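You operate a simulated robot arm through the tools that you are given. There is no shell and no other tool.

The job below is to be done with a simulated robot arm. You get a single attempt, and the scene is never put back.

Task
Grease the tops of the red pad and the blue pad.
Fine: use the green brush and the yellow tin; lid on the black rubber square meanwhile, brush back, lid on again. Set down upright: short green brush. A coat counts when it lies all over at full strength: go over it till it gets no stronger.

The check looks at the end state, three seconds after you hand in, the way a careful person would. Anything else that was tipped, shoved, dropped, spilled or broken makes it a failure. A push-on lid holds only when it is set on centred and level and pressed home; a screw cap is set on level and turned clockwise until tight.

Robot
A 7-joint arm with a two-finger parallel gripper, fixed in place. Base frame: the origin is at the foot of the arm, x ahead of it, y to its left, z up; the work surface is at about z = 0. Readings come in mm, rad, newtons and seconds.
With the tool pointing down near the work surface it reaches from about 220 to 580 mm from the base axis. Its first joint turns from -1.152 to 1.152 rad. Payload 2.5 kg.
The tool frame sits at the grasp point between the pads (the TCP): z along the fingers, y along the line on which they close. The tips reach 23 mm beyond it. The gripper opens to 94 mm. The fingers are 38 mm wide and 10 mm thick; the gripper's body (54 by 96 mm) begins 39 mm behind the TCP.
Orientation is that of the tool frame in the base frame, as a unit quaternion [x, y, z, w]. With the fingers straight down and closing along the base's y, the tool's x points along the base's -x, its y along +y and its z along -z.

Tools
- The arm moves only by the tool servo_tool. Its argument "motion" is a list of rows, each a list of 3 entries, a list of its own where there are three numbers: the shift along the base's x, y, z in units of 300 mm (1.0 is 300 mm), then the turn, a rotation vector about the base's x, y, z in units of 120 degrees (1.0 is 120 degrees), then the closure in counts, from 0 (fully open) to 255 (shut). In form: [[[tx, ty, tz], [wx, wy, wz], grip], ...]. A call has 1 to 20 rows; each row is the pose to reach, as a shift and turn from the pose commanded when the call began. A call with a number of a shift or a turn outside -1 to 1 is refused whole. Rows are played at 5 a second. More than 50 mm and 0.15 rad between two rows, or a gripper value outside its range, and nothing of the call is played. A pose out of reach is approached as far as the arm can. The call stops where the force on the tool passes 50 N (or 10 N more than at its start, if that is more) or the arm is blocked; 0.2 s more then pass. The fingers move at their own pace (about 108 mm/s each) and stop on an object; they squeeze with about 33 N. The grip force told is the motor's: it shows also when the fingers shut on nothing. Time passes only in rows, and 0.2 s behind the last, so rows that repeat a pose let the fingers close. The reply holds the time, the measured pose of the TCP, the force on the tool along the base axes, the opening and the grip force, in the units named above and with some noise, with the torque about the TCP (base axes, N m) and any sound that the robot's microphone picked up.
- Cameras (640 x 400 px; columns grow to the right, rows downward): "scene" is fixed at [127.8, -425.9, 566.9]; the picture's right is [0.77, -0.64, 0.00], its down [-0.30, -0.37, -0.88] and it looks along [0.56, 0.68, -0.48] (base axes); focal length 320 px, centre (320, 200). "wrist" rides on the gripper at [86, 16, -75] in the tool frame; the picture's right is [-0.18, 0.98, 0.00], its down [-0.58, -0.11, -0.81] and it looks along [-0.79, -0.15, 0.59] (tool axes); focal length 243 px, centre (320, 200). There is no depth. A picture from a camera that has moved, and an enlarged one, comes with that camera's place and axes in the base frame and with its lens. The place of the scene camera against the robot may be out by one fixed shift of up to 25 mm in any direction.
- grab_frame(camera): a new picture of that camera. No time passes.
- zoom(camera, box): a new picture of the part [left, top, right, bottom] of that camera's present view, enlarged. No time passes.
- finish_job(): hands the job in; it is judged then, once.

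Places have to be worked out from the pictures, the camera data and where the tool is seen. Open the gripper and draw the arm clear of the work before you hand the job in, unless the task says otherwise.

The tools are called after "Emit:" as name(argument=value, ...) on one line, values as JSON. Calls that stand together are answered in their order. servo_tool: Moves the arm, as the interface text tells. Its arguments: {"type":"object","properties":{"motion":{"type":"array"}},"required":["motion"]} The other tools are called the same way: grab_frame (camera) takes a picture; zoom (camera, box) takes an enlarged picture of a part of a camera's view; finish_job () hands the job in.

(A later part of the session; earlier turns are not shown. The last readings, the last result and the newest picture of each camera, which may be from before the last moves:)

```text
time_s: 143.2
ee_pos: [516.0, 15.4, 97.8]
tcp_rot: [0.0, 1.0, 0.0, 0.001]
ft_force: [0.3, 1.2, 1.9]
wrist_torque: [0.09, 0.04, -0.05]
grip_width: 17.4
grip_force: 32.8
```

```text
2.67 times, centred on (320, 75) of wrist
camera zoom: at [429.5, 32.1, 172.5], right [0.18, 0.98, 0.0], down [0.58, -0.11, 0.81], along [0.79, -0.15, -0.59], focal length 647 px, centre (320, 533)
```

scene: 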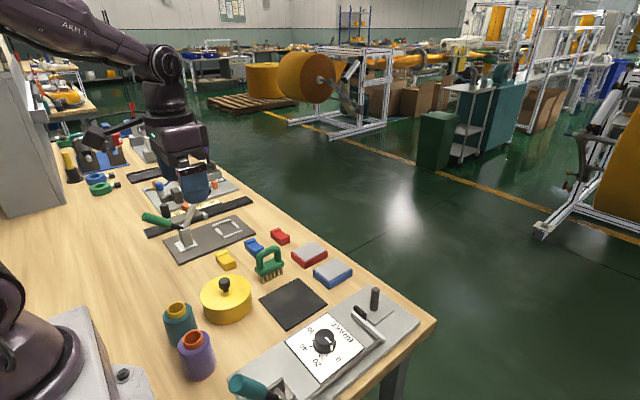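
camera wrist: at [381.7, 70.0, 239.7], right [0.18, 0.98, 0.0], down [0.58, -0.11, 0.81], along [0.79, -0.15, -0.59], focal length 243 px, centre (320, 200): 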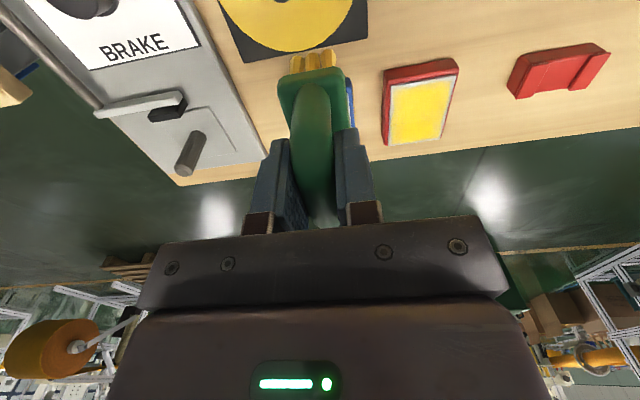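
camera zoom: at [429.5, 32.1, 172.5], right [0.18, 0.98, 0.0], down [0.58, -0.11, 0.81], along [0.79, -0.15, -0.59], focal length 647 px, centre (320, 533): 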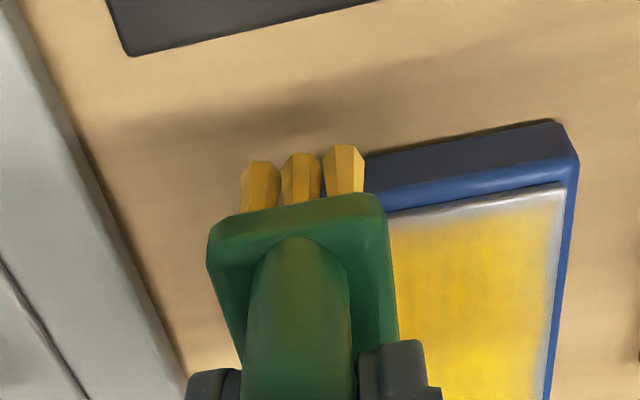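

The coat builds quickly when contact is steady. I continue: along the low-y edge to the far end and three sweeps there.

Emit:
servo_tool(motion=[[[0.045, 0, -0.0007], [0, 0, 0], 255], [[0.09, 0, -0.0007], [0, 0, 0], 255], [[0.13, 0, -0.0007], [0, 0, 0], 255], [[0.147, 0, -0.0007], [0, 0, 0], 255], [[0.147, 0.04, -0.0007], [0, 0, 0], 255], [[0.147, 0.08, -0.0007], [0, 0, 0], 255], [[0.147, 0.12, -0.0007], [0, 0, 0], 255], [[0.147, 0.16, -0.0007], [0, 0, 0], 255], [[0.147, 0.2, -0.0007], [0, 0, 0], 255], [[0.147, 0.16, -0.0007], [0, 0, 0], 255], [[0.147, 0.12, -0.0007], [0, 0, 0], 255], [[0.147, 0.08, -0.0007], [0, 0, 0], 255], [[0.147, 0.04, -0.0007], [0, 0, 0], 255], [[0.147, 0, -0.0007], [0, 0, 0], 255], [[0.147, 0.04, -0.0007], [0, 0, 0], 255], [[0.147, 0.08, -0.0007], [0, 0, 0], 255], [[0.147, 0.12, -0.0007], [0, 0, 0], 255], [[0.147, 0.16, -0.0007], [0, 0, 0], 255], [[0.147, 0.2, -0.0007], [0, 0, 0], 255], [[0.11, 0.2, -0.0007], [0, 0, 0], 255]])

Emit:
zoom(camera="scene", box=[300, 230, 370, 290])

Emit:
zoom(camera="wrist", box=[160, 0, 400, 150])

```text
time_s: 147.4
ee_pos: [550.8, 76.7, 96.2]
tcp_rot: [0.0, 1.0, 0.0, 0.002]
ft_force: [3.6, 0.7, 8.5]
wrist_torque: [-0.05, -0.02, 0.01]
grip_width: 17.6
grip_force: 33.5
```

```text
6.67 times, centred on (335, 260) of scene
camera zoom: at [127.7, -425.9, 566.9], right [0.77, -0.64, 0.0], down [-0.3, -0.37, -0.88], along [0.56, 0.68, -0.48], focal length 2136 px, centre (220, -200)
```

zoom: 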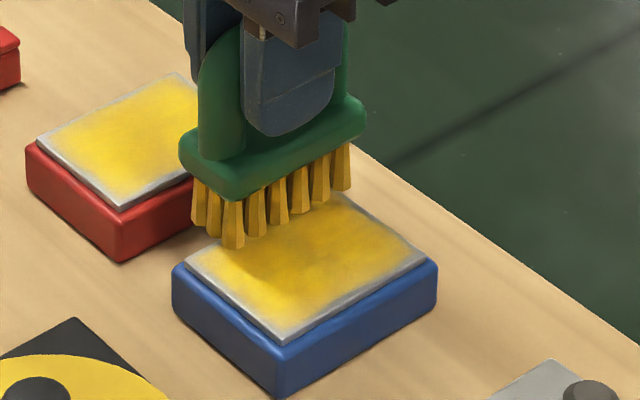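

```text
2.67 times, centred on (280, 75) of wrist
camera zoom: at [463.0, 93.0, 172.4], right [0.18, 0.98, 0.0], down [0.58, -0.11, 0.81], along [0.79, -0.15, -0.59], focal length 647 px, centre (427, 533)
```

zoom: 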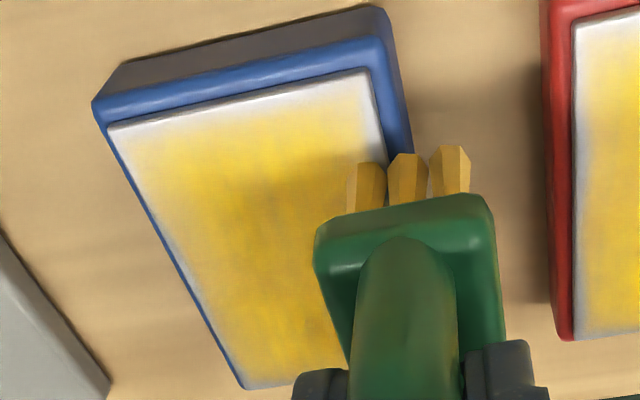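

The blue pad is close to the red one's state; its near-x edge still needs passes. I sweep that edge repeatedly.

Emit:
servo_tool(motion=[[[-0.04, 0, 0], [0, 0, 0], 255], [[-0.08, 0, 0], [0, 0, 0], 255], [[-0.115, 0, 0], [0, 0, 0], 255], [[-0.115, -0.04, 0], [0, 0, 0], 255], [[-0.115, -0.08, 0], [0, 0, 0], 255], [[-0.115, -0.12, 0], [0, 0, 0], 255], [[-0.115, -0.16, 0], [0, 0, 0], 255], [[-0.115, -0.2, 0], [0, 0, 0], 255], [[-0.115, -0.16, 0], [0, 0, 0], 255], [[-0.115, -0.12, 0], [0, 0, 0], 255], [[-0.115, -0.08, 0], [0, 0, 0], 255], [[-0.115, -0.04, 0], [0, 0, 0], 255], [[-0.115, 0, 0], [0, 0, 0], 255], [[-0.1, -0.04, 0], [0, 0, 0], 255], [[-0.1, -0.08, 0], [0, 0, 0], 255], [[-0.1, -0.12, 0], [0, 0, 0], 255], [[-0.1, -0.16, 0], [0, 0, 0], 255], [[-0.1, -0.2, 0], [0, 0, 0], 255], [[-0.1, -0.16, 0], [0, 0, 0], 255], [[-0.1, -0.12, 0], [0, 0, 0], 255]])

Emit:
zoom(camera="wrist", box=[200, 0, 440, 150])

```text
time_s: 151.6
ee_pos: [522.6, 37.9, 97.1]
tcp_rot: [0.0, 1.0, 0.0, 0.0]
ft_force: [-0.9, -5.7, 14.6]
wrist_torque: [-0.22, 0.0, -0.01]
grip_width: 17.4
grip_force: 33.2
```

```text
2.67 times, centred on (320, 75) of wrist
camera zoom: at [434.6, 54.9, 172.2], right [0.18, 0.98, 0.0], down [0.58, -0.11, 0.81], along [0.79, -0.15, -0.59], focal length 647 px, centre (320, 533)
```

zoom: 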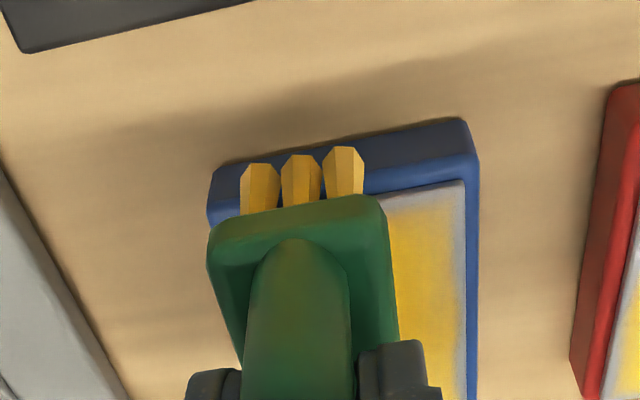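

I lift and back off between the two pads so the wrist camera can see both at once.

Emit:
servo_tool(motion=[[[0, 0, 0.06], [0, 0, 0], 255], [[0, 0.02, 0.15], [0, 0, 0], 255], [[-0.08, 0.08, 0.22], [0, 0, 0], 255], [[-0.16, 0.14, 0.22], [0, 0, 0], 255], [[-0.233, 0.18, 0.22], [0, 0, 0], 255], [[-0.233, 0.18, 0.22], [0, 0, 0], 255], [[-0.233, 0.18, 0.22], [0, 0, 0], 255]])

Emit:
zoom(camera="wrist", box=[220, 50, 420, 170])

Emit:
zoom(camera="scene", box=[290, 225, 370, 290])

```text
time_s: 153.2
ee_pos: [451.2, 92.1, 165.3]
tcp_rot: [0.001, 1.0, 0.0, 0.0]
ft_force: [0.2, -0.4, -1.6]
wrist_torque: [-0.01, 0.0, 0.01]
grip_width: 17.7
grip_force: 33.0
```

```text
3.20 times, centred on (320, 110) of wrist
camera zoom: at [363.7, 109.1, 240.0], right [0.18, 0.98, 0.0], down [0.58, -0.11, 0.81], along [0.79, -0.15, -0.59], focal length 776 px, centre (320, 488)
```

zoom: 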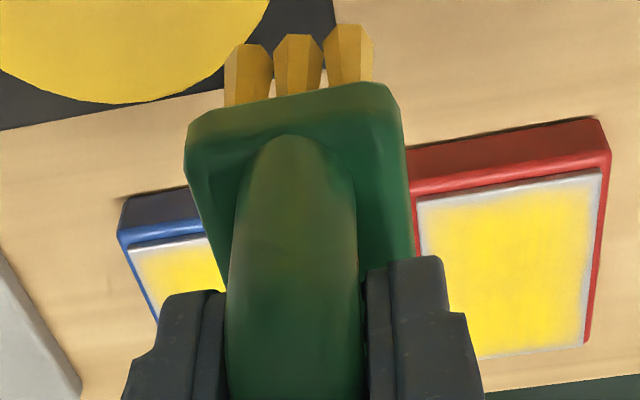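

```text
6.15 times, centred on (330, 258) of scene
camera zoom: at [127.8, -425.9, 566.9], right [0.77, -0.64, 0.0], down [-0.3, -0.37, -0.88], along [0.56, 0.68, -0.48], focal length 1972 px, centre (258, -154)
```

zoom: 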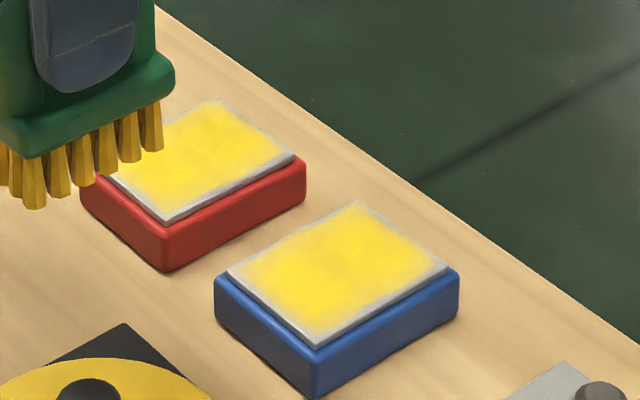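

Neither pad has moved and both look well coated. I take close-up reference pictures of each to judge whether more passes still strengthen them.

Emit:
zoom(camera="scene", box=[322, 250, 370, 280])

Emit:
zoom(camera="wrist", box=[345, 95, 415, 165])

```text
13.33 times, centred on (346, 265) of scene
camera zoom: at [127.8, -425.9, 566.9], right [0.77, -0.64, 0.0], down [-0.3, -0.37, -0.88], along [0.56, 0.68, -0.48], focal length 4272 px, centre (-27, -667)
```

zoom: 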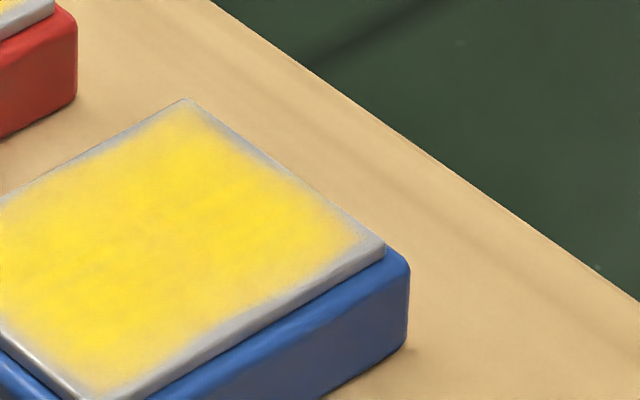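

```text
5.71 times, centred on (380, 130) of wrist
camera zoom: at [363.7, 109.1, 240.0], right [0.18, 0.98, 0.0], down [0.58, -0.11, 0.81], along [0.79, -0.15, -0.59], focal length 1386 px, centre (-23, 600)
```

zoom: 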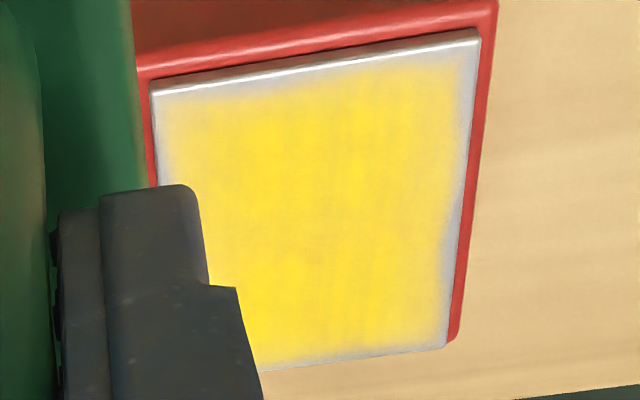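

Both show a thin pale rim with the rest solid. I reload again and give both pads another full round to see whether anything still strengthens.

Emit:
servo_tool(motion=[[[-0.13, 0.024, 0], [0, 0, 0], 255], [[-0.26, 0.047, 0], [0, 0, 0], 255], [[-0.39, 0.07, 0], [0, 0, 0], 255], [[-0.499, 0.09, 0], [0, 0, 0], 255], [[-0.499, 0.09, 0], [0, 0, 0], 255], [[-0.499, 0.09, -0.08], [0, 0, 0], 255], [[-0.499, 0.09, -0.15], [0, 0, 0], 255], [[-0.499, 0.09, -0.185], [0, 0, 0], 255], [[-0.499, 0.09, -0.196], [0, 0, 0], 255], [[-0.499, 0.09, -0.196], [0, 0, 0], 255], [[-0.499, 0.09, -0.196], [0, 0, 0], 255]])

```text
time_s: 155.6
ee_pos: [300.4, 120.8, 103.6]
tcp_rot: [0.0, 1.0, 0.0, -0.001]
ft_force: [-0.1, 0.1, -1.4]
wrist_torque: [-0.03, 0.02, 0.03]
grip_width: 17.7
grip_force: 32.8
```

No contact at cmd 104.9, so I step down 0.4 mm.

Emit:
servo_tool(motion=[[[0, 0, -0.0007], [0, 0, 0], 255], [[0, 0, -0.0014], [0, 0, 0], 255], [[0, 0, -0.0014], [0, 0, 0], 255]])

```text
time_s: 156.4
ee_pos: [300.3, 119.7, 103.2]
tcp_rot: [0.0, 1.0, 0.0, 0.0]
ft_force: [-0.5, 0.5, -1.5]
wrist_torque: [-0.01, -0.01, 0.01]
grip_width: 17.6
grip_force: 32.8
```

Still none, so I step down a further 0.4 mm.

Emit:
servo_tool(motion=[[[0, 0, -0.0007], [0, 0, 0], 255], [[0, 0, -0.0014], [0, 0, 0], 255], [[0, 0, -0.0014], [0, 0, 0], 255]])

```text
time_s: 157.2
ee_pos: [301.1, 121.2, 103.2]
tcp_rot: [0.001, 1.0, 0.0, 0.0]
ft_force: [-0.6, -0.3, -2.2]
wrist_torque: [-0.01, 0.03, -0.01]
grip_width: 17.6
grip_force: 33.2
```

Still free at cmd 104.05, so I step down another 0.4 mm.

Emit:
servo_tool(motion=[[[0, 0, -0.0007], [0, 0, 0], 255], [[0, 0, -0.0014], [0, 0, 0], 255], [[0, 0, -0.0014], [0, 0, 0], 255]])

Emit:
zoom(camera="scene", box=[190, 240, 270, 330])

```text
time_s: 158.0
ee_pos: [300.2, 121.3, 101.8]
tcp_rot: [0.0, 1.0, 0.0, 0.0]
ft_force: [0.0, 0.3, -1.9]
wrist_torque: [0.01, -0.01, 0.03]
grip_width: 17.7
grip_force: 32.7
```

```text
4.44 times, centred on (230, 285) of scene
camera zoom: at [127.8, -425.9, 566.9], right [0.77, -0.64, 0.0], down [-0.3, -0.37, -0.88], along [0.56, 0.68, -0.48], focal length 1424 px, centre (720, -178)
```

zoom: 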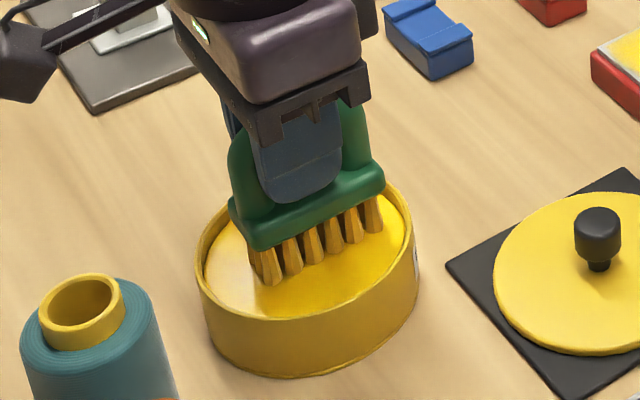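

Not touching yet (the brush has crept up a few mm in the grip). I continue down 0.5 mm.

Emit:
servo_tool(motion=[[[0, 0, -0.0008], [0, 0, 0], 255], [[0, 0, -0.0017], [0, 0, 0], 255], [[0, 0, -0.0017], [0, 0, 0], 255]])

```text
time_s: 158.8
ee_pos: [300.7, 121.0, 103.4]
tcp_rot: [0.0, 1.0, 0.001, 0.0]
ft_force: [-2.5, -0.3, 11.1]
wrist_torque: [-0.01, 0.43, -0.01]
grip_width: 17.4
grip_force: 32.4
```

In contact (12 N), and the torque shows the near-x bristles touch first, so the brush is pitched slightly. I dwell, lift, correct the pitch by about 0.7°, and go to the red pad's near-x edge.

Emit:
servo_tool(motion=[[[0, 0, 0.0005], [0, 0, 0], 255], [[0, 0, 0.0005], [0, 0, 0], 255], [[0, 0, 0.03], [0, 0, 0], 255], [[0, 0, 0.12], [0, 0.003, 0], 255], [[0, 0, 0.2], [0, 0.006, 0], 255], [[0.13, 0.012, 0.2], [0, 0.006, 0], 255], [[0.26, 0.023, 0.2], [0, 0.006, 0], 255], [[0.39, 0.035, 0.2], [0, 0.006, 0], 255], [[0.52, 0.047, 0.2], [0, 0.006, 0], 255], [[0.64, 0.058, 0.2], [0, 0.006, 0], 255], [[0.715, 0.069, 0.2], [0, 0.006, 0], 255], [[0.715, 0.069, 0.13], [0, 0.006, 0], 255], [[0.715, 0.069, 0.06], [0, 0.006, 0], 255], [[0.715, 0.069, 0.0], [0, 0.006, 0], 255], [[0.715, 0.069, -0.015], [0, 0.006, 0], 255], [[0.715, 0.069, -0.018], [0, 0.006, 0], 255], [[0.715, 0.069, -0.018], [0, 0.006, 0], 255]])

```text
time_s: 162.4
ee_pos: [516.3, 142.8, 97.5]
tcp_rot: [0.001, 1.0, 0.0, -0.005]
ft_force: [-3.8, -0.3, 11.5]
wrist_torque: [-0.05, -0.25, -0.03]
grip_width: 17.3
grip_force: 32.9
```

Now the far end carries the load, so I halve the pitch correction. I sweep the red pad's near-x edge three times.

Emit:
servo_tool(motion=[[[0, 0.03, 0.0003], [0, -0.003, 0], 255], [[0, 0.07, 0.0], [0, -0.003, 0], 255], [[0, 0.1, 0.0], [0, -0.003, 0], 255], [[0, 0.06, 0.0], [0, -0.003, 0], 255], [[0, 0.02, 0.0], [0, -0.003, 0], 255], [[0, -0.02, 0.0], [0, -0.003, 0], 255], [[0, -0.06, 0.0], [0, -0.003, 0], 255], [[0, -0.1, 0.0], [0, -0.003, 0], 255], [[0, -0.06, 0.0], [0, -0.003, 0], 255], [[0, -0.02, 0.0], [0, -0.003, 0], 255], [[0, 0.02, 0.0], [0, -0.003, 0], 255], [[0, 0.06, 0.0], [0, -0.003, 0], 255], [[0, 0.1, 0.0], [0, -0.003, 0], 255]])

Emit:
zoom(camera="wrist", box=[200, 0, 440, 150])

```text
time_s: 165.2
ee_pos: [513.1, 172.2, 97.5]
tcp_rot: [0.0, 1.0, 0.0, -0.003]
ft_force: [-0.4, 0.1, -1.0]
wrist_torque: [-0.02, 0.02, 0.02]
grip_width: 17.6
grip_force: 33.0
```

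```text
2.67 times, centred on (320, 75) of wrist
camera zoom: at [427.6, 187.9, 173.7], right [0.18, 0.98, 0.0], down [0.59, -0.11, 0.8], along [0.79, -0.15, -0.6], focal length 647 px, centre (320, 533)
```

zoom: 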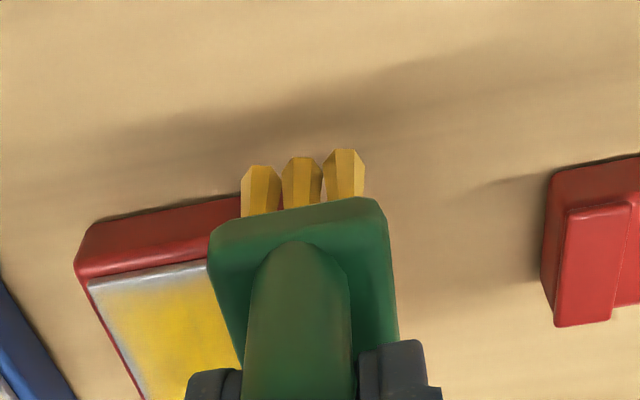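

Contact was lost on the last sweep, so I lower 0.45 mm and stroke along the high-y edge in x, twice each way.

Emit:
servo_tool(motion=[[[0.0, -0.012, -0.001], [0, 0, 0], 255], [[0.02, -0.012, -0.0015], [0, 0, 0], 255], [[0.06, -0.012, -0.0015], [0, 0, 0], 255], [[0.1, -0.012, -0.0015], [0, 0, 0], 255], [[0.135, -0.012, -0.0015], [0, 0, 0], 255], [[0.135, -0.002, -0.0015], [0, 0, 0], 255], [[0.1, -0.002, -0.0015], [0, 0, 0], 255], [[0.06, -0.002, -0.0015], [0, 0, 0], 255], [[0.02, -0.002, -0.0015], [0, 0, 0], 255], [[0.02, -0.012, -0.0015], [0, 0, 0], 255]])

```text
time_s: 167.4
ee_pos: [519.2, 167.5, 96.6]
tcp_rot: [0.0, 1.0, 0.001, -0.003]
ft_force: [-0.9, 3.0, 3.9]
wrist_torque: [0.12, -0.21, 0.08]
grip_width: 17.6
grip_force: 33.8
```

Contact is 5 N. I trim the pitch a touch further and continue along the high-y edge and then the near-x edge.

Emit:
servo_tool(motion=[[[0.04, 0, -0.0003], [0, -0.002, 0], 255], [[0.08, 0, -0.0003], [0, -0.002, 0], 255], [[0.12, 0, -0.0003], [0, -0.002, 0], 255], [[0.12, 0.008, -0.0003], [0, -0.002, 0], 255], [[0.08, 0.008, -0.0003], [0, -0.002, 0], 255], [[0.04, 0.008, -0.0003], [0, -0.002, 0], 255], [[0.0, 0.008, -0.0003], [0, -0.002, 0], 255], [[-0.02, 0.0, -0.0003], [0, -0.002, 0], 255], [[-0.02, -0.04, -0.0003], [0, -0.002, 0], 255], [[-0.02, -0.08, -0.0003], [0, -0.002, 0], 255], [[-0.02, -0.12, -0.0003], [0, -0.002, 0], 255], [[-0.02, -0.16, -0.0003], [0, -0.002, 0], 255], [[-0.02, -0.19, -0.0003], [0, -0.002, 0], 255], [[-0.02, -0.15, -0.0005], [0, -0.002, 0], 255], [[-0.02, -0.11, -0.0005], [0, -0.002, 0], 255], [[-0.02, -0.07, -0.0005], [0, -0.002, 0], 255], [[-0.02, -0.03, -0.0005], [0, -0.002, 0], 255], [[-0.02, 0.0, -0.0005], [0, -0.002, 0], 255], [[-0.02, -0.04, -0.0005], [0, -0.002, 0], 255], [[-0.02, -0.08, -0.0005], [0, -0.002, 0], 255]])

Emit:
zoom(camera="wrist", box=[200, 0, 440, 150])

```text
time_s: 171.6
ee_pos: [514.7, 144.4, 96.3]
tcp_rot: [0.001, 1.0, 0.0, -0.002]
ft_force: [0.0, 1.1, 3.2]
wrist_torque: [0.13, -0.03, 0.05]
grip_width: 17.5
grip_force: 33.3
```

```text
2.67 times, centred on (320, 75) of wrist
camera zoom: at [428.0, 160.5, 172.3], right [0.18, 0.98, 0.0], down [0.58, -0.11, 0.8], along [0.79, -0.15, -0.59], focal length 647 px, centre (320, 533)
```

zoom: 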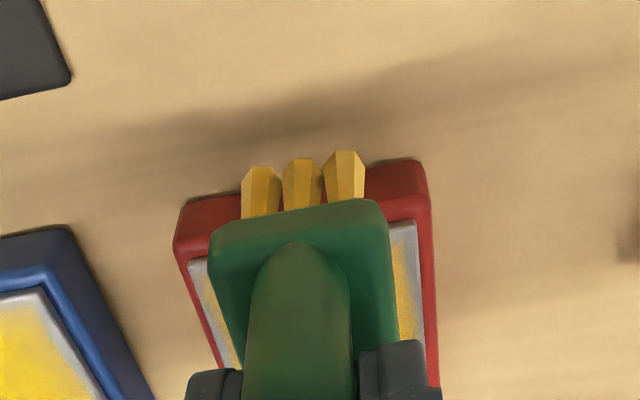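

Still about 5 N. I carry on along the low-y edge and across the far end.

Emit:
servo_tool(motion=[[[0, -0.04, -0.0002], [0, 0, 0], 255], [[0, -0.08, -0.0002], [0, 0, 0], 255], [[0, -0.1, -0.0003], [0, 0, 0], 255], [[0.04, -0.1, -0.0003], [0, 0, 0], 255], [[0.08, -0.1, -0.0003], [0, 0, 0], 255], [[0.12, -0.1, -0.0003], [0, 0, 0], 255], [[0.15, -0.1, -0.0003], [0, 0, 0], 255], [[0.12, -0.108, -0.0003], [0, 0, 0], 255], [[0.08, -0.108, -0.0003], [0, 0, 0], 255], [[0.04, -0.108, -0.0003], [0, 0, 0], 255], [[0.08, -0.1, -0.0005], [0, 0, 0], 255], [[0.12, -0.1, -0.0005], [0, 0, 0], 255], [[0.15, -0.1, -0.0005], [0, 0, 0], 255], [[0.15, -0.06, -0.0005], [0, 0, 0], 255], [[0.15, -0.02, -0.0005], [0, 0, 0], 255], [[0.15, 0.02, -0.0005], [0, 0, 0], 255], [[0.148, 0.06, -0.0005], [0, 0, 0], 255], [[0.145, 0.095, -0.0005], [0, 0, 0], 255], [[0.148, 0.055, -0.0005], [0, 0, 0], 255], [[0.15, 0.015, -0.0005], [0, 0, 0], 255]])

Emit:
zoom(camera="wrist", box=[200, 0, 440, 150])

Emit:
zoom(camera="scene", box=[295, 230, 345, 270])

```text
time_s: 175.8
ee_pos: [558.7, 149.1, 95.7]
tcp_rot: [0.0, 1.0, 0.002, -0.001]
ft_force: [-0.9, 1.5, 5.7]
wrist_torque: [0.13, 0.13, -0.06]
grip_width: 17.3
grip_force: 32.7
```

```text
2.67 times, centred on (320, 75) of wrist
camera zoom: at [472.5, 165.4, 172.1], right [0.18, 0.98, 0.0], down [0.58, -0.11, 0.81], along [0.79, -0.15, -0.59], focal length 647 px, centre (320, 533)
```

zoom: 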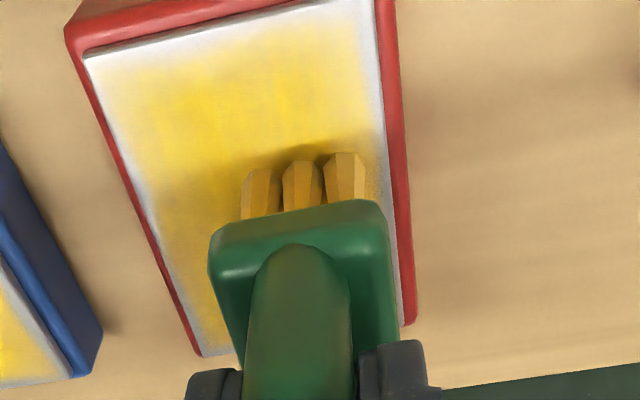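

```text
10.00 times, centred on (320, 250) of scene
camera zoom: at [127.8, -425.9, 566.9], right [0.77, -0.64, 0.0], down [-0.3, -0.37, -0.88], along [0.56, 0.68, -0.48], focal length 3204 px, centre (320, -300)
```

zoom: 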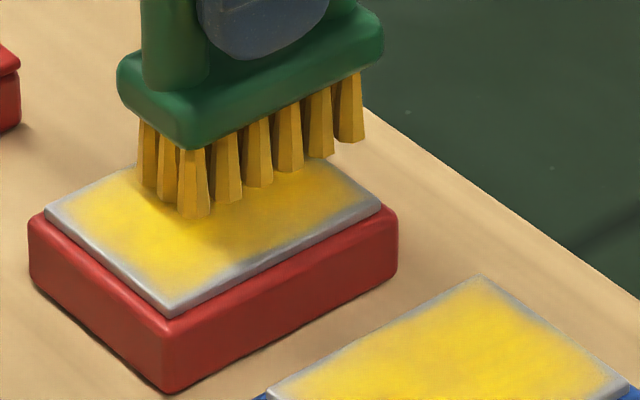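

The remaining rim is the same width on all sides and no longer changes, so the red pad has converged. I hop over to the blue pad with the remaining load for another full round.

Emit:
servo_tool(motion=[[[0, 0, 0.04], [0, 0, 0], 255], [[0, -0.04, 0.09], [0, 0, 0], 255], [[-0.005, -0.14, 0.09], [0, 0, 0], 255], [[-0.012, -0.25, 0.09], [0, 0, 0], 255], [[-0.012, -0.25, 0.04], [0, 0, 0], 255], [[-0.012, -0.25, 0.01], [0, 0, 0], 255], [[-0.012, -0.25, 0.001], [0, 0, 0], 255], [[-0.012, -0.25, -0.001], [0, 0, 0], 255], [[-0.012, -0.25, -0.001], [0, 0, 0], 255]])

```text
time_s: 177.8
ee_pos: [558.1, 73.2, 96.6]
tcp_rot: [0.0, 1.0, 0.0, 0.001]
ft_force: [-4.0, -1.3, 9.5]
wrist_torque: [-0.19, 0.48, 0.05]
grip_width: 17.7
grip_force: 33.4
```

Contact is about 11 N on the blue pad's high-y edge. I stroke along that edge and then over the near-x edge.

Emit:
servo_tool(motion=[[[-0.04, 0, 0.0003], [0, 0, 0], 255], [[-0.08, 0, 0.0003], [0, 0, 0], 255], [[-0.12, 0, 0.0003], [0, 0, 0], 255], [[-0.14, 0, 0.0003], [0, 0, 0], 255], [[-0.1, 0.008, 0.0003], [0, 0, 0], 255], [[-0.06, 0.008, 0.0003], [0, 0, 0], 255], [[-0.02, 0.008, 0.0003], [0, 0, 0], 255], [[-0.06, 0, 0.0003], [0, 0, 0], 255], [[-0.1, 0, 0.0003], [0, 0, 0], 255], [[-0.14, 0, 0.0003], [0, 0, 0], 255], [[-0.14, -0.04, 0.0003], [0, 0, 0], 255], [[-0.14, -0.08, 0.0003], [0, 0, 0], 255], [[-0.14, -0.12, 0.0003], [0, 0, 0], 255], [[-0.14, -0.16, 0.0003], [0, 0, 0], 255], [[-0.14, -0.195, 0.0003], [0, 0, 0], 255], [[-0.14, -0.155, 0.0], [0, 0, 0], 255], [[-0.14, -0.115, 0.0], [0, 0, 0], 255], [[-0.14, -0.075, 0.0], [0, 0, 0], 255], [[-0.14, -0.035, 0.0], [0, 0, 0], 255], [[-0.14, 0, 0.0], [0, 0, 0], 255]])

Emit:
zoom(camera="wrist", box=[160, 0, 400, 150])

```text
time_s: 182.0
ee_pos: [514.7, 74.1, 96.0]
tcp_rot: [0.0, 1.0, 0.0, -0.002]
ft_force: [0.1, -4.1, 13.2]
wrist_torque: [-0.3, -0.05, 0.04]
grip_width: 17.5
grip_force: 33.1
```

```text
2.67 times, centred on (280, 75) of wrist
camera zoom: at [427.2, 89.6, 171.7], right [0.18, 0.98, 0.0], down [0.58, -0.11, 0.8], along [0.79, -0.15, -0.59], focal length 647 px, centre (427, 533)
```

zoom: 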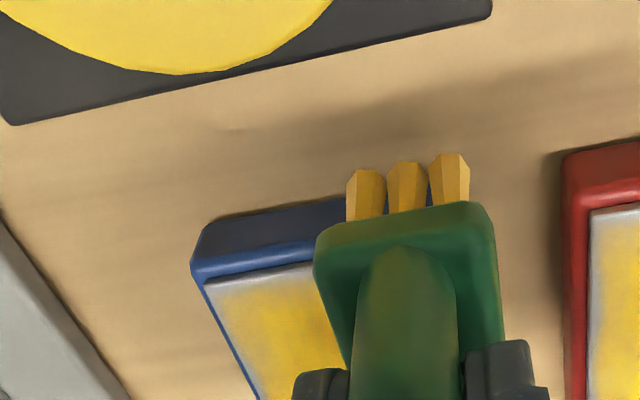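

I continue over the near-x edge, along the low-y edge twice, and across the far end of the blue pad.

Emit:
servo_tool(motion=[[[0, -0.04, 0.0003], [0, 0, 0], 255], [[0, -0.08, 0.0003], [0, 0, 0], 255], [[0, -0.12, 0.0003], [0, 0, 0], 255], [[0, -0.16, 0.0003], [0, 0, 0], 255], [[0, -0.195, 0.0003], [0, 0, 0], 255], [[0.04, -0.195, 0.0003], [0, 0, 0], 255], [[0.08, -0.195, 0.0003], [0, 0, 0], 255], [[0.12, -0.195, 0.0003], [0, 0, 0], 255], [[0.15, -0.195, 0.0], [0, 0, 0], 255], [[0.11, -0.187, 0.0], [0, 0, 0], 255], [[0.07, -0.187, 0.0], [0, 0, 0], 255], [[0.03, -0.187, 0.0], [0, 0, 0], 255], [[0.07, -0.195, 0.0], [0, 0, 0], 255], [[0.11, -0.195, 0.0], [0, 0, 0], 255], [[0.15, -0.195, 0.0], [0, 0, 0], 255], [[0.15, -0.155, 0.0], [0, 0, 0], 255], [[0.15, -0.115, 0.0], [0, 0, 0], 255], [[0.15, -0.075, 0.0], [0, 0, 0], 255], [[0.15, -0.035, 0.0], [0, 0, 0], 255], [[0.15, 0, 0.0], [0, 0, 0], 255]])

Emit:
zoom(camera="wrist", box=[160, 0, 400, 150])

Emit:
zoom(camera="scene", box=[315, 245, 370, 285])

```text
time_s: 186.2
ee_pos: [558.7, 74.2, 96.4]
tcp_rot: [0.0, 1.0, 0.0, -0.001]
ft_force: [-1.3, -0.3, 2.3]
wrist_torque: [-0.09, 0.05, 0.08]
grip_width: 17.7
grip_force: 32.7
```

```text
2.67 times, centred on (280, 75) of wrist
camera zoom: at [471.9, 90.3, 171.7], right [0.18, 0.98, 0.0], down [0.58, -0.11, 0.8], along [0.79, -0.15, -0.59], focal length 647 px, centre (427, 533)
```

zoom: 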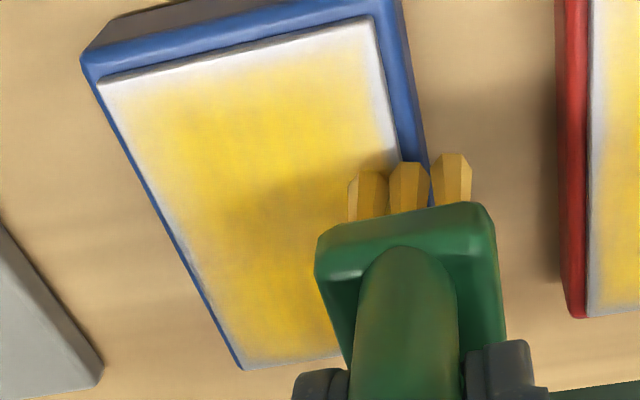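

```text
10.00 times, centred on (342, 265) of scene
camera zoom: at [127.8, -426.0, 566.9], right [0.77, -0.64, 0.0], down [-0.3, -0.37, -0.88], along [0.56, 0.68, -0.48], focal length 3204 px, centre (95, -450)
```

zoom: 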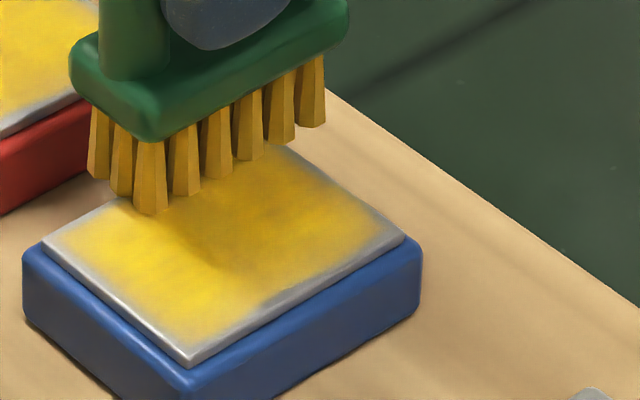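

The low-y rim of the blue pad still looks softer. I test strokes with the brush centred just inside that edge to see if the rim strengthens further.

Emit:
servo_tool(motion=[[[0, -0.04, -0.0007], [0, 0, 0], 255], [[0, -0.08, -0.0007], [0, 0, 0], 255], [[0, -0.12, -0.0007], [0, 0, 0], 255], [[0, -0.168, -0.0007], [0, 0, 0], 255], [[-0.04, -0.168, -0.0007], [0, 0, 0], 255], [[-0.08, -0.168, -0.0007], [0, 0, 0], 255], [[-0.12, -0.168, -0.0007], [0, 0, 0], 255], [[-0.15, -0.168, -0.0007], [0, 0, 0], 255], [[-0.15, -0.178, -0.0007], [0, 0, 0], 255], [[-0.11, -0.178, -0.0007], [0, 0, 0], 255], [[-0.07, -0.178, -0.0007], [0, 0, 0], 255], [[-0.03, -0.178, -0.0007], [0, 0, 0], 255], [[0, -0.178, -0.0007], [0, 0, 0], 255], [[-0.04, -0.168, -0.0007], [0, 0, 0], 255], [[-0.08, -0.168, -0.0007], [0, 0, 0], 255], [[-0.12, -0.168, -0.0007], [0, 0, 0], 255], [[-0.15, -0.168, -0.0007], [0, 0, 0], 255], [[-0.11, -0.178, -0.0007], [0, 0, 0], 255], [[-0.07, -0.178, -0.0007], [0, 0, 0], 255], [[-0.07, -0.14, -0.0007], [0, 0, 0], 255]])

Emit:
servo_tool(motion=[[[0, 0.0, 0.04], [0, 0, 0], 255], [[0, 0.05, 0.1], [0, 0, 0], 255], [[0, 0.15, 0.1], [0, 0, 0], 255], [[0, 0.15, 0.1], [0, 0, 0], 255]])

Emit:
zoom(camera="scene", box=[315, 245, 370, 285])

Emit:
zoom(camera="wrist", box=[160, 0, 400, 150])

```text
time_s: 190.4
ee_pos: [538.5, 29.6, 95.8]
tcp_rot: [0.001, 1.0, -0.002, 0.001]
ft_force: [2.3, -6.9, 18.5]
wrist_torque: [-0.29, 0.46, 0.19]
grip_width: 17.6
grip_force: 32.3
```

```text
time_s: 191.4
ee_pos: [537.8, 76.5, 124.5]
tcp_rot: [0.0, 1.0, 0.001, 0.0]
ft_force: [-0.8, 0.2, -1.4]
wrist_torque: [0.03, 0.02, 0.05]
grip_width: 17.7
grip_force: 33.0
```

```text
10.00 times, centred on (342, 265) of scene
camera zoom: at [127.8, -425.9, 566.9], right [0.77, -0.64, 0.0], down [-0.3, -0.37, -0.88], along [0.56, 0.68, -0.48], focal length 3204 px, centre (95, -450)
```

zoom: 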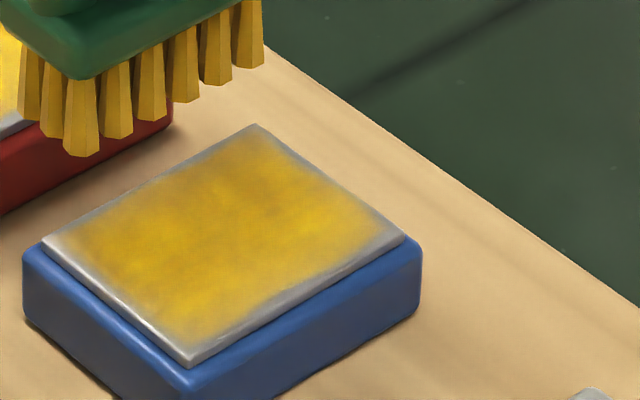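

```text
2.67 times, centred on (280, 75) of wrist
camera zoom: at [451.0, 92.2, 199.9], right [0.18, 0.98, 0.0], down [0.58, -0.11, 0.8], along [0.79, -0.15, -0.59], focal length 647 px, centre (427, 533)
```

zoom: 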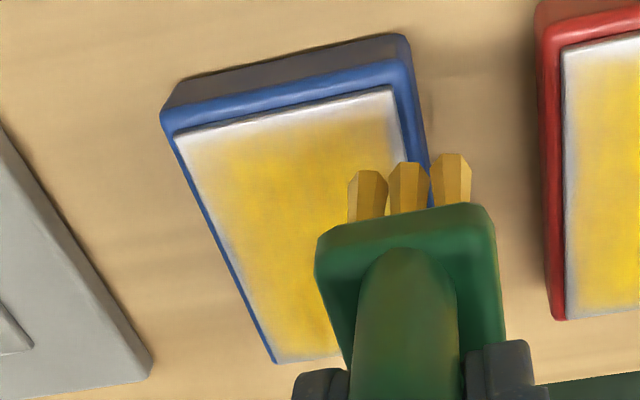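

The arm's shadow hampers the view here. I move the brush back towards the tin to compare both pads in even light.

Emit:
servo_tool(motion=[[[-0.05, 0.02, 0.08], [0, 0, 0], 255], [[-0.18, 0.05, 0.13], [0, 0, 0], 255], [[-0.32, 0.08, 0.13], [0, 0, 0], 255], [[-0.46, 0.115, 0.13], [0, 0, 0], 255], [[-0.6, 0.13, 0.13], [0, 0, 0], 255], [[-0.7, 0.14, 0.13], [0, 0, 0], 255], [[-0.7, 0.14, 0.13], [0, 0, 0], 255]])

Emit:
zoom(camera="scene", box=[322, 245, 370, 285])

Emit:
zoom(camera="scene", box=[297, 228, 345, 268])

Emit:
zoom(camera="wrist", box=[200, 60, 440, 210])

```text
time_s: 193.0
ee_pos: [329.8, 117.7, 165.5]
tcp_rot: [0.0, 1.0, 0.001, -0.001]
ft_force: [0.6, 0.5, -1.6]
wrist_torque: [0.0, 0.02, 0.0]
grip_width: 17.8
grip_force: 33.4
```

```text
10.00 times, centred on (346, 265) of scene
camera zoom: at [127.8, -425.9, 566.9], right [0.77, -0.64, 0.0], down [-0.3, -0.37, -0.88], along [0.56, 0.68, -0.48], focal length 3204 px, centre (60, -450)
```

zoom: 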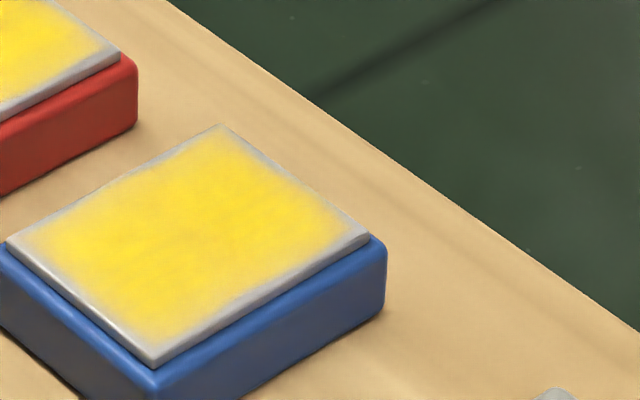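

```text
10.00 times, centred on (321, 248) of scene
camera zoom: at [127.8, -425.9, 566.9], right [0.77, -0.64, 0.0], down [-0.3, -0.37, -0.88], along [0.56, 0.68, -0.48], focal length 3204 px, centre (310, -280)
```

zoom: 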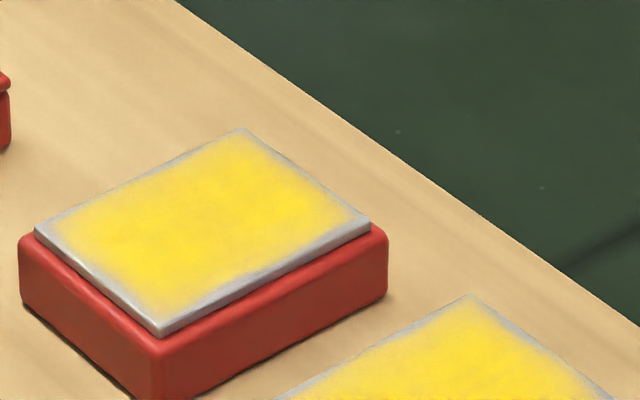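

```text
2.67 times, centred on (320, 135) of wrist
camera zoom: at [242.1, 133.9, 240.4], right [0.18, 0.98, 0.0], down [0.58, -0.11, 0.81], along [0.79, -0.15, -0.59], focal length 647 px, centre (320, 373)
```

zoom: 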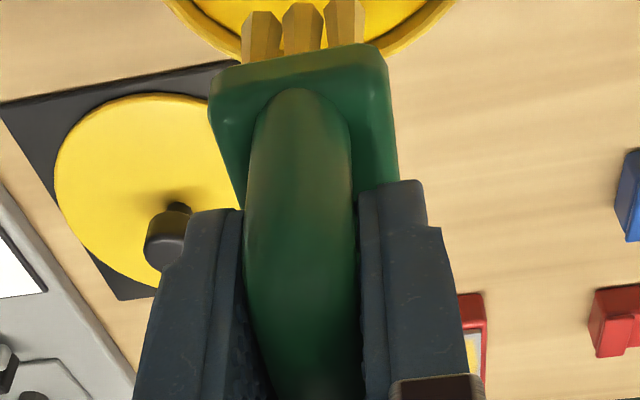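

Both pads look alike: solid yellow with a soft 2–3 mm rim on all sides. To be sure it has converged, I reload once more and then compare the red pad with the earlier reference view.

Emit:
servo_tool(motion=[[[-0.093, 0.008, 0], [0, 0, 0], 255], [[-0.093, 0.008, -0.08], [0, 0, 0], 255], [[-0.093, 0.008, -0.16], [0, 0, 0], 255], [[-0.093, 0.008, -0.2], [0, 0, 0], 255], [[-0.093, 0.008, -0.207], [0, 0, 0], 255], [[-0.093, 0.008, -0.207], [0, 0, 0], 255]])

```text
time_s: 194.4
ee_pos: [299.9, 120.2, 102.8]
tcp_rot: [0.001, 1.0, 0.0, -0.001]
ft_force: [0.2, -0.3, 2.9]
wrist_torque: [0.02, 0.09, -0.02]
grip_width: 17.7
grip_force: 33.3
```

Gentle contact with the grease (4.4 N). I dwell, lift, and go to the reference viewpoint beside the red pad.

Emit:
servo_tool(motion=[[[0, 0, -0.0006], [0, 0, 0], 255], [[0, 0, -0.0006], [0, 0, 0], 255], [[0, 0, -0.0006], [0, 0, 0], 255], [[0, 0, 0.03], [0, 0, 0], 255], [[0, 0, 0.12], [0, 0, 0], 255], [[0, 0, 0.2], [0, 0, 0], 255], [[0.13, -0.05, 0.2], [0, 0, 0], 255], [[0.26, -0.1, 0.2], [0, 0, 0], 255], [[0.39, -0.15, 0.2], [0, 0, 0], 255], [[0.52, -0.2, 0.2], [0, 0, 0], 255], [[0.6, -0.231, 0.18], [0, 0, 0], 255], [[0.6, -0.231, 0.1325], [0, 0, 0], 255], [[0.6, -0.231, 0.1325], [0, 0, 0], 255]])

Emit:
zoom(camera="wrist", box=[370, 60, 480, 160])

Emit:
zoom(camera="wrist", box=[380, 70, 450, 114])

Emit:
zoom(camera="wrist", box=[430, 60, 500, 104])

```text
time_s: 197.2
ee_pos: [481.1, 50.9, 144.0]
tcp_rot: [0.0, 1.0, -0.001, -0.001]
ft_force: [0.6, -0.6, -1.1]
wrist_torque: [-0.02, 0.01, 0.0]
grip_width: 17.8
grip_force: 33.3
```

```text
4.00 times, centred on (425, 110) of wrist
camera zoom: at [394.2, 67.2, 219.5], right [0.18, 0.98, 0.0], down [0.58, -0.11, 0.81], along [0.79, -0.15, -0.59], focal length 970 px, centre (-100, 560)
```

zoom: 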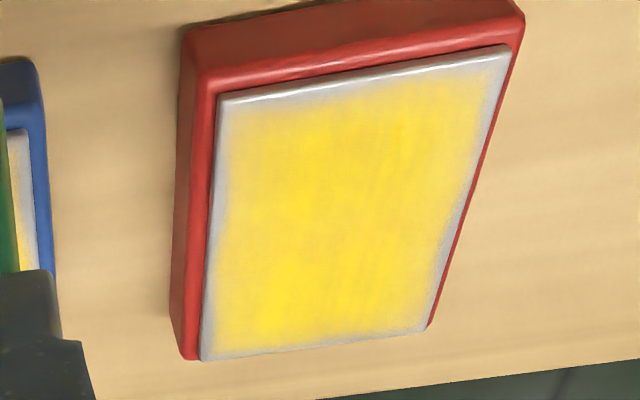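

```text
9.09 times, centred on (415, 92) of wrist
camera zoom: at [394.2, 67.2, 219.5], right [0.18, 0.98, 0.0], down [0.58, -0.11, 0.81], along [0.79, -0.15, -0.59], focal length 2206 px, centre (-544, 1182)
```

zoom: 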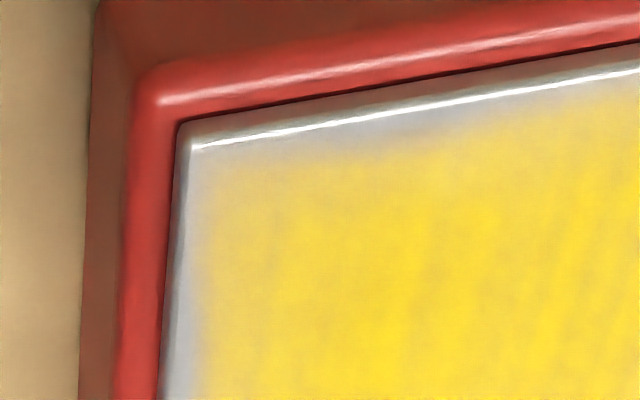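

```text
9.09 times, centred on (465, 82) of wrist
camera zoom: at [394.2, 67.2, 219.5], right [0.18, 0.98, 0.0], down [0.58, -0.11, 0.81], along [0.79, -0.15, -0.59], focal length 2206 px, centre (-998, 1273)
```

zoom: 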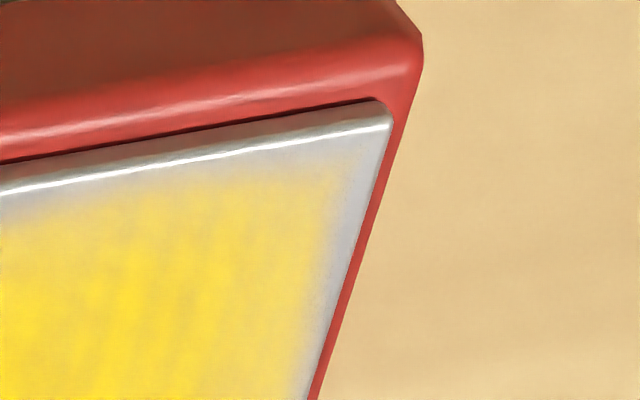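

The low-y/near-x corner matches the reference, so it has converged; the high-y/near-x corner still has a slightly wider pale band. I go there with a fresh load for focused strokes.

Emit:
servo_tool(motion=[[[0.0, 0.1, 0.03], [0, 0, 0], 255], [[0.03, 0.22, 0.03], [0, 0, 0], 255], [[0.08, 0.33, 0.03], [0, 0, 0], 255], [[0.12, 0.365, 0.0], [0, 0, 0], 255], [[0.12, 0.365, -0.08], [0, 0, 0], 255], [[0.12, 0.365, -0.13], [0, 0, 0], 255], [[0.12, 0.365, -0.15], [0, 0, 0], 255], [[0.12, 0.365, -0.1535], [0, 0, 0], 255], [[0.12, 0.365, -0.1535], [0, 0, 0], 255]])

```text
time_s: 199.2
ee_pos: [516.8, 160.4, 96.5]
tcp_rot: [0.001, 1.0, 0.0, -0.001]
ft_force: [0.0, -0.1, -1.8]
wrist_torque: [0.04, 0.01, -0.01]
grip_width: 17.5
grip_force: 33.0
```

No contact yet, so I lower 0.45 mm.

Emit:
servo_tool(motion=[[[0, 0, -0.0008], [0, 0, 0], 255], [[0, 0, -0.0015], [0, 0, 0], 255], [[0, 0, -0.0015], [0, 0, 0], 255]])

```text
time_s: 200.0
ee_pos: [517.0, 160.7, 96.3]
tcp_rot: [0.0, 1.0, 0.001, -0.002]
ft_force: [-0.1, 0.0, 2.6]
wrist_torque: [0.06, 0.03, 0.0]
grip_width: 17.7
grip_force: 33.1
```

Contact of 4 N. I press 0.25 mm more and work the high-y edge lengthwise at three offsets plus the corner.

Emit:
servo_tool(motion=[[[0.04, 0, -0.0008], [0, 0, 0], 255], [[0.08, 0, -0.0008], [0, 0, 0], 255], [[0.12, 0, -0.0008], [0, 0, 0], 255], [[0.14, 0, -0.0008], [0, 0, 0], 255], [[0.1, 0.013, -0.0008], [0, 0, 0], 255], [[0.06, 0.013, -0.0008], [0, 0, 0], 255], [[0.02, 0.013, -0.0008], [0, 0, 0], 255], [[-0.01, 0.013, -0.0008], [0, 0, 0], 255], [[0.03, 0.027, -0.001], [0, 0, 0], 255], [[0.07, 0.027, -0.001], [0, 0, 0], 255], [[0.11, 0.027, -0.001], [0, 0, 0], 255], [[0.14, 0.027, -0.001], [0, 0, 0], 255], [[0.1, 0.013, -0.001], [0, 0, 0], 255], [[0.06, 0.013, -0.001], [0, 0, 0], 255], [[0.02, 0.013, -0.001], [0, 0, 0], 255], [[-0.01, 0.013, -0.001], [0, 0, 0], 255], [[-0.01, -0.02, -0.001], [0, 0, 0], 255], [[-0.01, -0.055, -0.001], [0, 0, 0], 255], [[-0.01, -0.02, -0.001], [0, 0, 0], 255], [[-0.01, 0.013, -0.001], [0, 0, 0], 255]])

```text
time_s: 204.2
ee_pos: [513.1, 162.8, 95.7]
tcp_rot: [0.001, 1.0, -0.001, 0.0]
ft_force: [0.7, -6.9, 17.6]
wrist_torque: [-0.37, -0.08, 0.01]
grip_width: 17.7
grip_force: 32.5
```

Firm contact (19 N), so I ease slightly and sweep the near-x edge across its whole width twice more.

Emit:
servo_tool(motion=[[[0, -0.035, 0.0008], [0, 0, 0], 255], [[0, -0.07, 0.0008], [0, 0, 0], 255], [[0, -0.105, 0.0008], [0, 0, 0], 255], [[0, -0.14, 0.0008], [0, 0, 0], 255], [[0, -0.17, 0.0008], [0, 0, 0], 255], [[0.02, -0.135, 0.0006], [0, 0, 0], 255], [[0.02, -0.1, 0.0006], [0, 0, 0], 255], [[0.02, -0.065, 0.0006], [0, 0, 0], 255], [[0.02, -0.03, 0.0006], [0, 0, 0], 255], [[0.02, 0.01, 0.0006], [0, 0, 0], 255], [[0, -0.025, 0.0004], [0, 0, 0], 255], [[0, -0.06, 0.0004], [0, 0, 0], 255], [[0, -0.095, 0.0004], [0, 0, 0], 255], [[0, -0.13, 0.0004], [0, 0, 0], 255], [[0, -0.17, 0.0004], [0, 0, 0], 255], [[0.02, -0.135, 0.0004], [0, 0, 0], 255], [[0.02, -0.1, 0.0004], [0, 0, 0], 255], [[0.02, -0.065, 0.0004], [0, 0, 0], 255], [[0.02, -0.03, 0.0004], [0, 0, 0], 255], [[0.02, 0.01, 0.0004], [0, 0, 0], 255]])

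```text
time_s: 208.4
ee_pos: [519.4, 167.3, 95.5]
tcp_rot: [0.0, 1.0, 0.0, -0.001]
ft_force: [0.1, -4.1, 13.5]
wrist_torque: [-0.38, 0.11, 0.02]
grip_width: 17.7
grip_force: 33.1
```

Contact is good. I finish the red pad with sweeps across its far end, ending at low y.

Emit:
servo_tool(motion=[[[0.04, 0, 0.0003], [0, 0, 0], 255], [[0.08, 0, 0.0003], [0, 0, 0], 255], [[0.12, 0, 0.0003], [0, 0, 0], 255], [[0.132, -0.035, 0.0003], [0, 0, 0], 255], [[0.132, -0.07, 0.0003], [0, 0, 0], 255], [[0.132, -0.105, 0.0003], [0, 0, 0], 255], [[0.132, -0.14, 0.0003], [0, 0, 0], 255], [[0.132, -0.18, 0.0003], [0, 0, 0], 255], [[0.132, -0.14, 0.0003], [0, 0, 0], 255], [[0.132, -0.105, 0.0003], [0, 0, 0], 255], [[0.132, -0.07, 0.0003], [0, 0, 0], 255], [[0.132, -0.035, 0.0003], [0, 0, 0], 255], [[0.13, 0, 0.0003], [0, 0, 0], 255], [[0.132, -0.035, 0.0003], [0, 0, 0], 255], [[0.132, -0.07, 0.0003], [0, 0, 0], 255], [[0.132, -0.105, 0.0003], [0, 0, 0], 255], [[0.132, -0.14, 0.0003], [0, 0, 0], 255], [[0.132, -0.18, 0.0003], [0, 0, 0], 255]])

Emit:
zoom(camera="wrist", box=[240, 0, 480, 150])

```text
time_s: 212.2
ee_pos: [558.5, 112.2, 95.1]
tcp_rot: [0.0, 1.0, -0.001, -0.002]
ft_force: [0.0, -0.5, -0.5]
wrist_torque: [0.03, 0.04, 0.03]
grip_width: 17.4
grip_force: 32.8
```

```text
2.67 times, centred on (360, 75) of wrist
camera zoom: at [472.0, 129.4, 171.5], right [0.18, 0.98, 0.0], down [0.58, -0.11, 0.8], along [0.79, -0.15, -0.59], focal length 647 px, centre (213, 533)
```

zoom: 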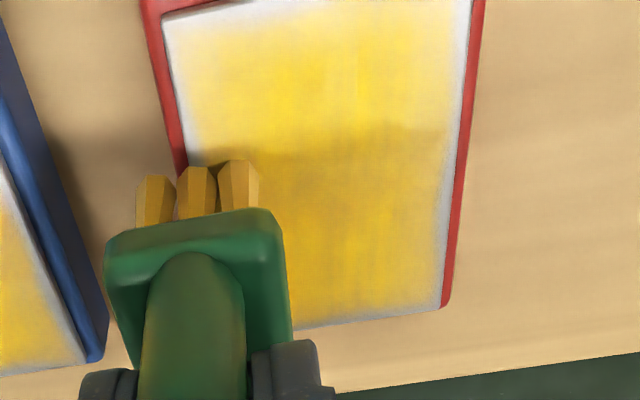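

The high-y band has narrowed, so firm contact matters; the low-y band is now the widest. I roll the tool about 0.7° so the −y bristles press, and work the low-y edge.

Emit:
servo_tool(motion=[[[-0.01, 0.02, 0.002], [0.003, 0, 0], 255], [[-0.02, 0.025, 0.001], [0.006, 0, 0], 255], [[-0.02, 0.025, -0.001], [0.006, 0, 0], 255], [[-0.02, 0.025, -0.001], [0.006, 0, 0], 255]])

```text
time_s: 213.2
ee_pos: [553.8, 119.9, 95.8]
tcp_rot: [0.0, 1.0, 0.006, -0.001]
ft_force: [-0.2, 0.0, -1.7]
wrist_torque: [0.0, 0.0, 0.03]
grip_width: 17.7
grip_force: 32.5
```

No contact yet, so I lower 0.45 mm.

Emit:
servo_tool(motion=[[[0, 0, -0.0008], [0, 0, 0], 255], [[0, 0, -0.0015], [0, 0, 0], 255], [[0, 0, -0.0015], [0, 0, 0], 255]])

```text
time_s: 214.0
ee_pos: [552.5, 121.4, 96.4]
tcp_rot: [0.0, 1.0, 0.006, -0.001]
ft_force: [0.9, 1.1, 1.0]
wrist_torque: [-0.03, 0.05, 0.01]
grip_width: 17.6
grip_force: 32.9
```

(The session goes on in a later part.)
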